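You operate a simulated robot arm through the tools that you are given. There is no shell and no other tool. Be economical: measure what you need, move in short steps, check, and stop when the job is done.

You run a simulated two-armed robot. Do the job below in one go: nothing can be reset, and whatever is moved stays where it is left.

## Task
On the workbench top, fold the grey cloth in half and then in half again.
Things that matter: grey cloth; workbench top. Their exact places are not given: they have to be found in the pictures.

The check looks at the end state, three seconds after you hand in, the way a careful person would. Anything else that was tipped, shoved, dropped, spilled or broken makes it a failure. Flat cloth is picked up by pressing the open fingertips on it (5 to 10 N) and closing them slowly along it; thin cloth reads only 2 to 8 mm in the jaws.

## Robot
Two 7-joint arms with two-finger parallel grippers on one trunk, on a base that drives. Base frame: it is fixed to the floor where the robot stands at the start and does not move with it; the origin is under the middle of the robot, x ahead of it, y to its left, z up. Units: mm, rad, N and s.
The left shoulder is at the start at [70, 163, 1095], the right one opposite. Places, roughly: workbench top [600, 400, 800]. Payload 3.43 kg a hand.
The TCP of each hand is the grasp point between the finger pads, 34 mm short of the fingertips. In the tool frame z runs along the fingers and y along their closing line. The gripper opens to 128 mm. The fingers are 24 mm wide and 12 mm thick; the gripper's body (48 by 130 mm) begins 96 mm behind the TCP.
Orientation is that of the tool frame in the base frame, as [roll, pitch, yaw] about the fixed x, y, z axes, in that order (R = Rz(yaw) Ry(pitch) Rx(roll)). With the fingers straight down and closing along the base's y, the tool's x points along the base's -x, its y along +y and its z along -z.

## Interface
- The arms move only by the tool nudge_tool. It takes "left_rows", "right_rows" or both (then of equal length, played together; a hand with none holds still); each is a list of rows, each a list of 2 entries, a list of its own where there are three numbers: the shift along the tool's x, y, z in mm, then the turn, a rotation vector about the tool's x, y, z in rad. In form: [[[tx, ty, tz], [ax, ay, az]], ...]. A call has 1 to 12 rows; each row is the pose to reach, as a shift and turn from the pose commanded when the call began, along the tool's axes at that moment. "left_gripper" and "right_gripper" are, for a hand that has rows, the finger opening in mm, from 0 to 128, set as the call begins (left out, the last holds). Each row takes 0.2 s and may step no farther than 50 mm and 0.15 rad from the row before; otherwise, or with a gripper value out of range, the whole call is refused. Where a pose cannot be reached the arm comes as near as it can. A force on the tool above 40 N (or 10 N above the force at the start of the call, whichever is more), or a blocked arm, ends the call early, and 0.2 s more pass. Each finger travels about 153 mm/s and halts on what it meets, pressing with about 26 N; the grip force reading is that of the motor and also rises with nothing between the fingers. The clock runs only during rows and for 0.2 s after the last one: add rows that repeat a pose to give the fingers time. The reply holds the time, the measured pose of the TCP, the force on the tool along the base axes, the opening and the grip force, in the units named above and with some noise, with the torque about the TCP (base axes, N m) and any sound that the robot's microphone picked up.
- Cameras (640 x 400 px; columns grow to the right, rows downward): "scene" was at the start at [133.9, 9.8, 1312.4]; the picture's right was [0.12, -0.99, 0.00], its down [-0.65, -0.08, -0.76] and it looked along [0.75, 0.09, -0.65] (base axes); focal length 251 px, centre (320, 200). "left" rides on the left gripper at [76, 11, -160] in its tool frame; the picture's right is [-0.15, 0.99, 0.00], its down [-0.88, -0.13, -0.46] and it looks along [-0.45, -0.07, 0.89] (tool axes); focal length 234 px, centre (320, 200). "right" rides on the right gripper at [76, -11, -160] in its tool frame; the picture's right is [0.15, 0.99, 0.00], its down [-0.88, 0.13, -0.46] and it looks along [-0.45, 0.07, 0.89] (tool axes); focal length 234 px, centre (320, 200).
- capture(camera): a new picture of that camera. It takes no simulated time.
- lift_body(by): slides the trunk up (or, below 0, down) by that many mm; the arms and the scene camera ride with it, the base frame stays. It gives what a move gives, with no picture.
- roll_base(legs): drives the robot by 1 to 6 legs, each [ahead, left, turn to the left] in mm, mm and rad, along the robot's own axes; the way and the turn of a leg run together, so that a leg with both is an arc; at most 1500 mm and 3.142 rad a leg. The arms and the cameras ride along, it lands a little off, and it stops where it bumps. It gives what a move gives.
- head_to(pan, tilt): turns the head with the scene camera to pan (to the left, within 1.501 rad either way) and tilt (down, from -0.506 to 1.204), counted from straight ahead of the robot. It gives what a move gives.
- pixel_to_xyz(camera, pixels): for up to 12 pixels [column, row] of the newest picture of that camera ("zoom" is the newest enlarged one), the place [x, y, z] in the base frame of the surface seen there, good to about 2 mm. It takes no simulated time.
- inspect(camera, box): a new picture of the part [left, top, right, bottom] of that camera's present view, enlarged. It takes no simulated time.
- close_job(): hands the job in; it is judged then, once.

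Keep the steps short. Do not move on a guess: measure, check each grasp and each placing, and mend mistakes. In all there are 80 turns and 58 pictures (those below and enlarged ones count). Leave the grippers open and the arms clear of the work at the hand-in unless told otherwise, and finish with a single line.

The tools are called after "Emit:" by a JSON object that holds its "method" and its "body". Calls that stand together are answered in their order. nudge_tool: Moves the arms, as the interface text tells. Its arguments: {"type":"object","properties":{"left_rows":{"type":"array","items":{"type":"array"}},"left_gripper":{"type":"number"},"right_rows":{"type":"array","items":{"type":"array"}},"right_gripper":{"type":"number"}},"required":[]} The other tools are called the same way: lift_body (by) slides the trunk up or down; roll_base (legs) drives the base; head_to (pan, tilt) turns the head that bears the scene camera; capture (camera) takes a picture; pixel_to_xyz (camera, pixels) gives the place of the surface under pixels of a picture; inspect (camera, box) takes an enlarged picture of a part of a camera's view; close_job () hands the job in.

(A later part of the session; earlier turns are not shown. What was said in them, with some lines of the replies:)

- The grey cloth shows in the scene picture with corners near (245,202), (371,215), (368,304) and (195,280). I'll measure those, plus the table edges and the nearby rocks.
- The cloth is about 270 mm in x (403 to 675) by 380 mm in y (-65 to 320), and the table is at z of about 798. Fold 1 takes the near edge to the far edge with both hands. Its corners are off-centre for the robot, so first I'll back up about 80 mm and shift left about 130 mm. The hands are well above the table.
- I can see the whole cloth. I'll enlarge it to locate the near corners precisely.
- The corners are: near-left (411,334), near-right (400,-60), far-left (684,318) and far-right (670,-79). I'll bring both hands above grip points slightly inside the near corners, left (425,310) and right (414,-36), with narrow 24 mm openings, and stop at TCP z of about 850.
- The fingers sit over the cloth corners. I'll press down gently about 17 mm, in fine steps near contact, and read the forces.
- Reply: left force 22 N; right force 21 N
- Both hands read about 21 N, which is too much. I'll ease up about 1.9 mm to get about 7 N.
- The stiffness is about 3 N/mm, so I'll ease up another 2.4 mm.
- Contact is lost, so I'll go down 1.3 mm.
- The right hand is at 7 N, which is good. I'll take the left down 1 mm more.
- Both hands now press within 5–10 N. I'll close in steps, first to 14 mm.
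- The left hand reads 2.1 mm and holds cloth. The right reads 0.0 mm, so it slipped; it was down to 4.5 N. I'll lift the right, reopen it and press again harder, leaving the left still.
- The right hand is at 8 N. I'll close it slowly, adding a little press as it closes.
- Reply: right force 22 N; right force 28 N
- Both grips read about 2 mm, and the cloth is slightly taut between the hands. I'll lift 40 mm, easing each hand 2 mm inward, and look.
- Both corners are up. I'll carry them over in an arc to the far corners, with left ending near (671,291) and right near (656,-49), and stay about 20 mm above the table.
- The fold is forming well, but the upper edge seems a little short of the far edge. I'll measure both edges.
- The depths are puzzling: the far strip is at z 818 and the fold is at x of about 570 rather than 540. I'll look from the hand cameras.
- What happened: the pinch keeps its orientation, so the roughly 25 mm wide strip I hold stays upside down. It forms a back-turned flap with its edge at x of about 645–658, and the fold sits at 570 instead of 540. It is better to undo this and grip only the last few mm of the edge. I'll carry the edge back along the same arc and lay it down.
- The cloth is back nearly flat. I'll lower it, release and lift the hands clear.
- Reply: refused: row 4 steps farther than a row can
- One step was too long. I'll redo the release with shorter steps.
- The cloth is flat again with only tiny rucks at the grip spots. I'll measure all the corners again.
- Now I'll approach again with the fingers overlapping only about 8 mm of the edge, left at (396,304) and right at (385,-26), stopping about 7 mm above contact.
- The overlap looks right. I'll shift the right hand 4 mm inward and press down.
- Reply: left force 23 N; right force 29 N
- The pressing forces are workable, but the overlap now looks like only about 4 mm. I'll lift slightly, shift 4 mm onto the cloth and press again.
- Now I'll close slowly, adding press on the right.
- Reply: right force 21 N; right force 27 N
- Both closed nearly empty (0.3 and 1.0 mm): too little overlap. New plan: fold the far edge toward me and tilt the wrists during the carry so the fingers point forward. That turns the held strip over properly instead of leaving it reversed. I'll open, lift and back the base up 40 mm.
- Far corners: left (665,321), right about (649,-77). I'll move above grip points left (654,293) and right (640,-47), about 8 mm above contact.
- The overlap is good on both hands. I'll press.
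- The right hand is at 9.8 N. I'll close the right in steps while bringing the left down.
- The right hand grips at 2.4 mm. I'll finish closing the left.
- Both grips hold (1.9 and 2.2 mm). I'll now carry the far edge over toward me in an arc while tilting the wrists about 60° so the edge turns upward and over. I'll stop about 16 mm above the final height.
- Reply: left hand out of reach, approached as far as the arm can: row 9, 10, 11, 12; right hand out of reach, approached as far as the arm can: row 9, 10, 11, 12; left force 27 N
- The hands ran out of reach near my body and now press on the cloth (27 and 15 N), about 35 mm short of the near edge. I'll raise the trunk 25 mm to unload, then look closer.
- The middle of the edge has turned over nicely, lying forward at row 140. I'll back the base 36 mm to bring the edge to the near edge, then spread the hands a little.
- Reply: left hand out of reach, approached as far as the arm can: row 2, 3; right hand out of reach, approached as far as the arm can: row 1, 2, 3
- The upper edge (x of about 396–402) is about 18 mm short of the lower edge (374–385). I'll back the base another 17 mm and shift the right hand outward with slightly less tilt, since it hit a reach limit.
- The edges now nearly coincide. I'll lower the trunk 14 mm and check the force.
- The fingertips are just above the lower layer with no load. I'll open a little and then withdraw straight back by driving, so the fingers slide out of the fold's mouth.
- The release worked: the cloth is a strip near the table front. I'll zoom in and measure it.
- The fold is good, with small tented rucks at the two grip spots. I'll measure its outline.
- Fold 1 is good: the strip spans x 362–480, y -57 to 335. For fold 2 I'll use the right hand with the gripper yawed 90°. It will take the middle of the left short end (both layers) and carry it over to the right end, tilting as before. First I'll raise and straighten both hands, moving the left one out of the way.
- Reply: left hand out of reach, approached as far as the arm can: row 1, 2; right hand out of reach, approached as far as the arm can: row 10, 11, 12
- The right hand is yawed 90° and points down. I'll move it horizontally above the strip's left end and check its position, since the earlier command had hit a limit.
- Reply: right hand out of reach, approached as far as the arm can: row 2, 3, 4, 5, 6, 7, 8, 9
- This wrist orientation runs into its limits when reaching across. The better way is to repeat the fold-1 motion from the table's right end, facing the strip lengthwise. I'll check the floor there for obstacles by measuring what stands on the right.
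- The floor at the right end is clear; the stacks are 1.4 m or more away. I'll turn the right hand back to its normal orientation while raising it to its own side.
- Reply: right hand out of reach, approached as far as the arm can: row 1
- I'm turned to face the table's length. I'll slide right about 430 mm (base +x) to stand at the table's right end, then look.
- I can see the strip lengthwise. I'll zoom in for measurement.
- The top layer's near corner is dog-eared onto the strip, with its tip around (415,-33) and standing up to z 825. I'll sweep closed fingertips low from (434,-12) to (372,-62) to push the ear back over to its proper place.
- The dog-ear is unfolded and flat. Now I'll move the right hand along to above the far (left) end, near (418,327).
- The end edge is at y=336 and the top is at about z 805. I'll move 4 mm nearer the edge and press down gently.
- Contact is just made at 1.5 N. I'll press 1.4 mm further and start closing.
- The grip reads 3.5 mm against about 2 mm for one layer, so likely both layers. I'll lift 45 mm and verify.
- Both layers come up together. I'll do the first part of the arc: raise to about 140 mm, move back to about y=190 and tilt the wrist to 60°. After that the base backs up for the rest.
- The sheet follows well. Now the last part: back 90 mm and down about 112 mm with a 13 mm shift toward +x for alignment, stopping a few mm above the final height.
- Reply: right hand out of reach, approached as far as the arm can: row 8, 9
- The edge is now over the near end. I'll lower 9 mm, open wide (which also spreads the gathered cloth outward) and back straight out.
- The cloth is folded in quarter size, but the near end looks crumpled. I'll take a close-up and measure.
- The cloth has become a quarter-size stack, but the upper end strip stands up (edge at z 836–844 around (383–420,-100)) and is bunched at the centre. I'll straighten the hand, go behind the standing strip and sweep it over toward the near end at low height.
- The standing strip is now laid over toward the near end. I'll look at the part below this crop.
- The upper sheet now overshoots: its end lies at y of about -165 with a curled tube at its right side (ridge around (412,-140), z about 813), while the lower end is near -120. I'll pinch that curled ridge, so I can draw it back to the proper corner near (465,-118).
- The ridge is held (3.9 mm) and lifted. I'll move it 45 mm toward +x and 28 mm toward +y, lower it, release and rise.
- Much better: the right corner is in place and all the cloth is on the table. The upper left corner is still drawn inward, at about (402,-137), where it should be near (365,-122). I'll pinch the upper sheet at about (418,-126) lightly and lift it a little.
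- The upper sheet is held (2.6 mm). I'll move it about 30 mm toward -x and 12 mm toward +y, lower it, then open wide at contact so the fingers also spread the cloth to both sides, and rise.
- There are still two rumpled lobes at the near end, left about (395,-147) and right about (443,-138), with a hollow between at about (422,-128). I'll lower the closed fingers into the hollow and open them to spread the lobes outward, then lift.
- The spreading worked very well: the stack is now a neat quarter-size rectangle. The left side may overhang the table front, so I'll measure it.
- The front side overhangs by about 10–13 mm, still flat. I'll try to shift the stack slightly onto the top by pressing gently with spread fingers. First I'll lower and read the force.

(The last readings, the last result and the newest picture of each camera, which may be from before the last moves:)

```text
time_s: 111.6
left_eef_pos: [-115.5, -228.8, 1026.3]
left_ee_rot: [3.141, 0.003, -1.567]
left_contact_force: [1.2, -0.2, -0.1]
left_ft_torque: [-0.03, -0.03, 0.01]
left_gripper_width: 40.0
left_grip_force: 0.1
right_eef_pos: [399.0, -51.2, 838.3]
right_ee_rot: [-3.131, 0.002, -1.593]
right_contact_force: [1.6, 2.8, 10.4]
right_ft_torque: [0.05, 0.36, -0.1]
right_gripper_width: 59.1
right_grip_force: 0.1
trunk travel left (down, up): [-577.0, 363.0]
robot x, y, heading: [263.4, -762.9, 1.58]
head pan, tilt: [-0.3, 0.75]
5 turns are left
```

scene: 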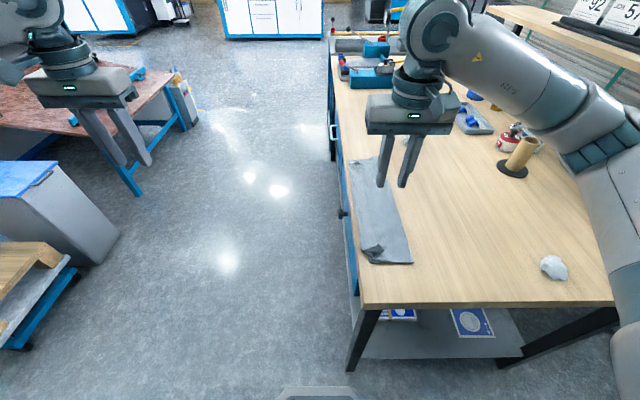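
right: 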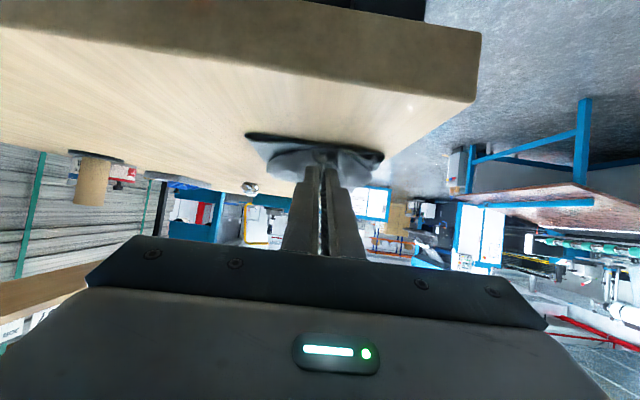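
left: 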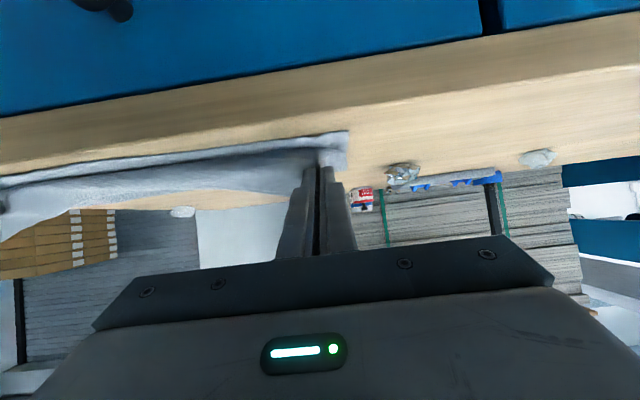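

The force is 10 N on the stack, and 5 turns are left. I'll drag gently 20 mm toward +x and 6 mm toward +y, lift clear and look.

Emit:
{"method": "nudge_tool", "body": {"right_rows": [[[-2, -5, 0.5], [0, 0, 0]], [[-3, -10, 0.5], [0, 0, 0]], [[-5, -15, 0.5], [0, 0, 0]], [[-6, -21, 0.5], [0, 0, 0]], [[-6, -21, -10], [0, 0, 0]], [[-6, -21, -55], [0, 0, 0]], [[-6, -21, -100], [0, 0, 0]], [[-6, -66, -110], [0, 0, 0]], [[-6, -112, -110], [0, 0, 0]], [[-6, -155, -110], [0, 0, 0]]]}}

Emit:
{"method": "inspect", "body": {"camera": "scene", "box": [265, 160, 345, 230]}}

Emit:
{"method": "pixel_to_xyz", "body": {"camera": "zoom", "pixels": [[143, 85], [165, 140], [175, 190], [190, 240], [205, 280], [225, 285], [250, 300], [180, 85], [465, 255], [335, 45], [440, 255], [300, 200]]}}

```text
time_s: 113.8
left_eef_pos: [-114.4, -228.9, 1027.7]
left_ee_rot: [3.14, 0.0, -1.566]
left_contact_force: [0.0, -0.4, 0.9]
left_ft_torque: [-0.01, 0.0, -0.01]
left_gripper_width: 39.8
left_grip_force: 0.0
right_eef_pos: [554.6, -50.6, 949.0]
right_ee_rot: [-3.13, -0.002, -1.591]
right_contact_force: [0.8, -0.1, 1.4]
right_ft_torque: [-0.02, 0.01, -0.03]
right_gripper_width: 59.8
right_grip_force: 0.0
trunk travel left (down, up): [-577.0, 363.0]
robot x, y, heading: [259.1, -763.7, 1.575]
head pan, tilt: [-0.3, 0.75]
```

```text
5.71 times, centred on (305, 195) of scene
```

zoom: 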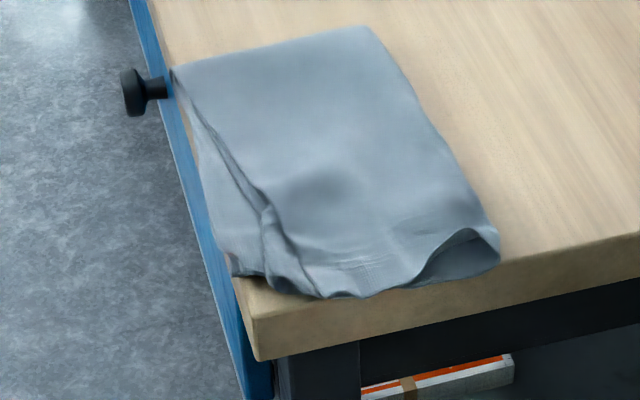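

```text
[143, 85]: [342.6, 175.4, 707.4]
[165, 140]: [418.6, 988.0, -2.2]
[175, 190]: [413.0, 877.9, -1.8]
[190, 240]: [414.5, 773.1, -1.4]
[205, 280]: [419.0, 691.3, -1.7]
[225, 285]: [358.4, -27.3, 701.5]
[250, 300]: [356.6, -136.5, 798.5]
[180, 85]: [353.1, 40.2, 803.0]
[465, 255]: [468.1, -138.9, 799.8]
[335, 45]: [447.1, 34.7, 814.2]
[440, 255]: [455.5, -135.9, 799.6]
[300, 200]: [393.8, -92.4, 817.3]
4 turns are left
```

The stack now lies fully on the table top, neatly folded in quarters. I'll raise the right hand a bit with both grippers open, well clear, and then hand in.

Emit:
{"method": "nudge_tool", "body": {"left_rows": [[[0, 0, 0], [0, 0, 0]], [[0, 0, 0], [0, 0, 0]], [[0, 0, 0], [0, 0, 0]]], "right_rows": [[[0, 0, -40], [0, 0, 0]], [[0, 0, -80], [0, 0, 0]], [[0, 0, -80], [0, 0, 0]]], "left_gripper": 100, "right_gripper": 100}}

Emit:
{"method": "close_job", "body": {}}

```text
time_s: 114.6
left_eef_pos: [-114.5, -227.3, 1027.3]
left_ee_rot: [3.142, 0.0, -1.569]
left_contact_force: [0.2, 0.0, 0.5]
left_ft_torque: [0.02, -0.01, 0.01]
left_gripper_width: 99.8
left_grip_force: 0.1
right_eef_pos: [551.8, -52.4, 1029.5]
right_ee_rot: [-3.133, -0.001, -1.593]
right_contact_force: [0.1, -0.5, 0.3]
right_ft_torque: [-0.02, 0.03, 0.03]
right_gripper_width: 99.9
right_grip_force: 0.0
trunk travel left (down, up): [-577.0, 363.0]
robot x, y, heading: [263.4, -762.8, 1.568]
head pan, tilt: [-0.3, 0.75]
```

```text
The job is handed in.
```

The grey cloth is folded in half twice and lies on the workbench top near its front-right corner, with slight creases and an uneven open end; both grippers are open and clear, and I saw nothing else disturbed.
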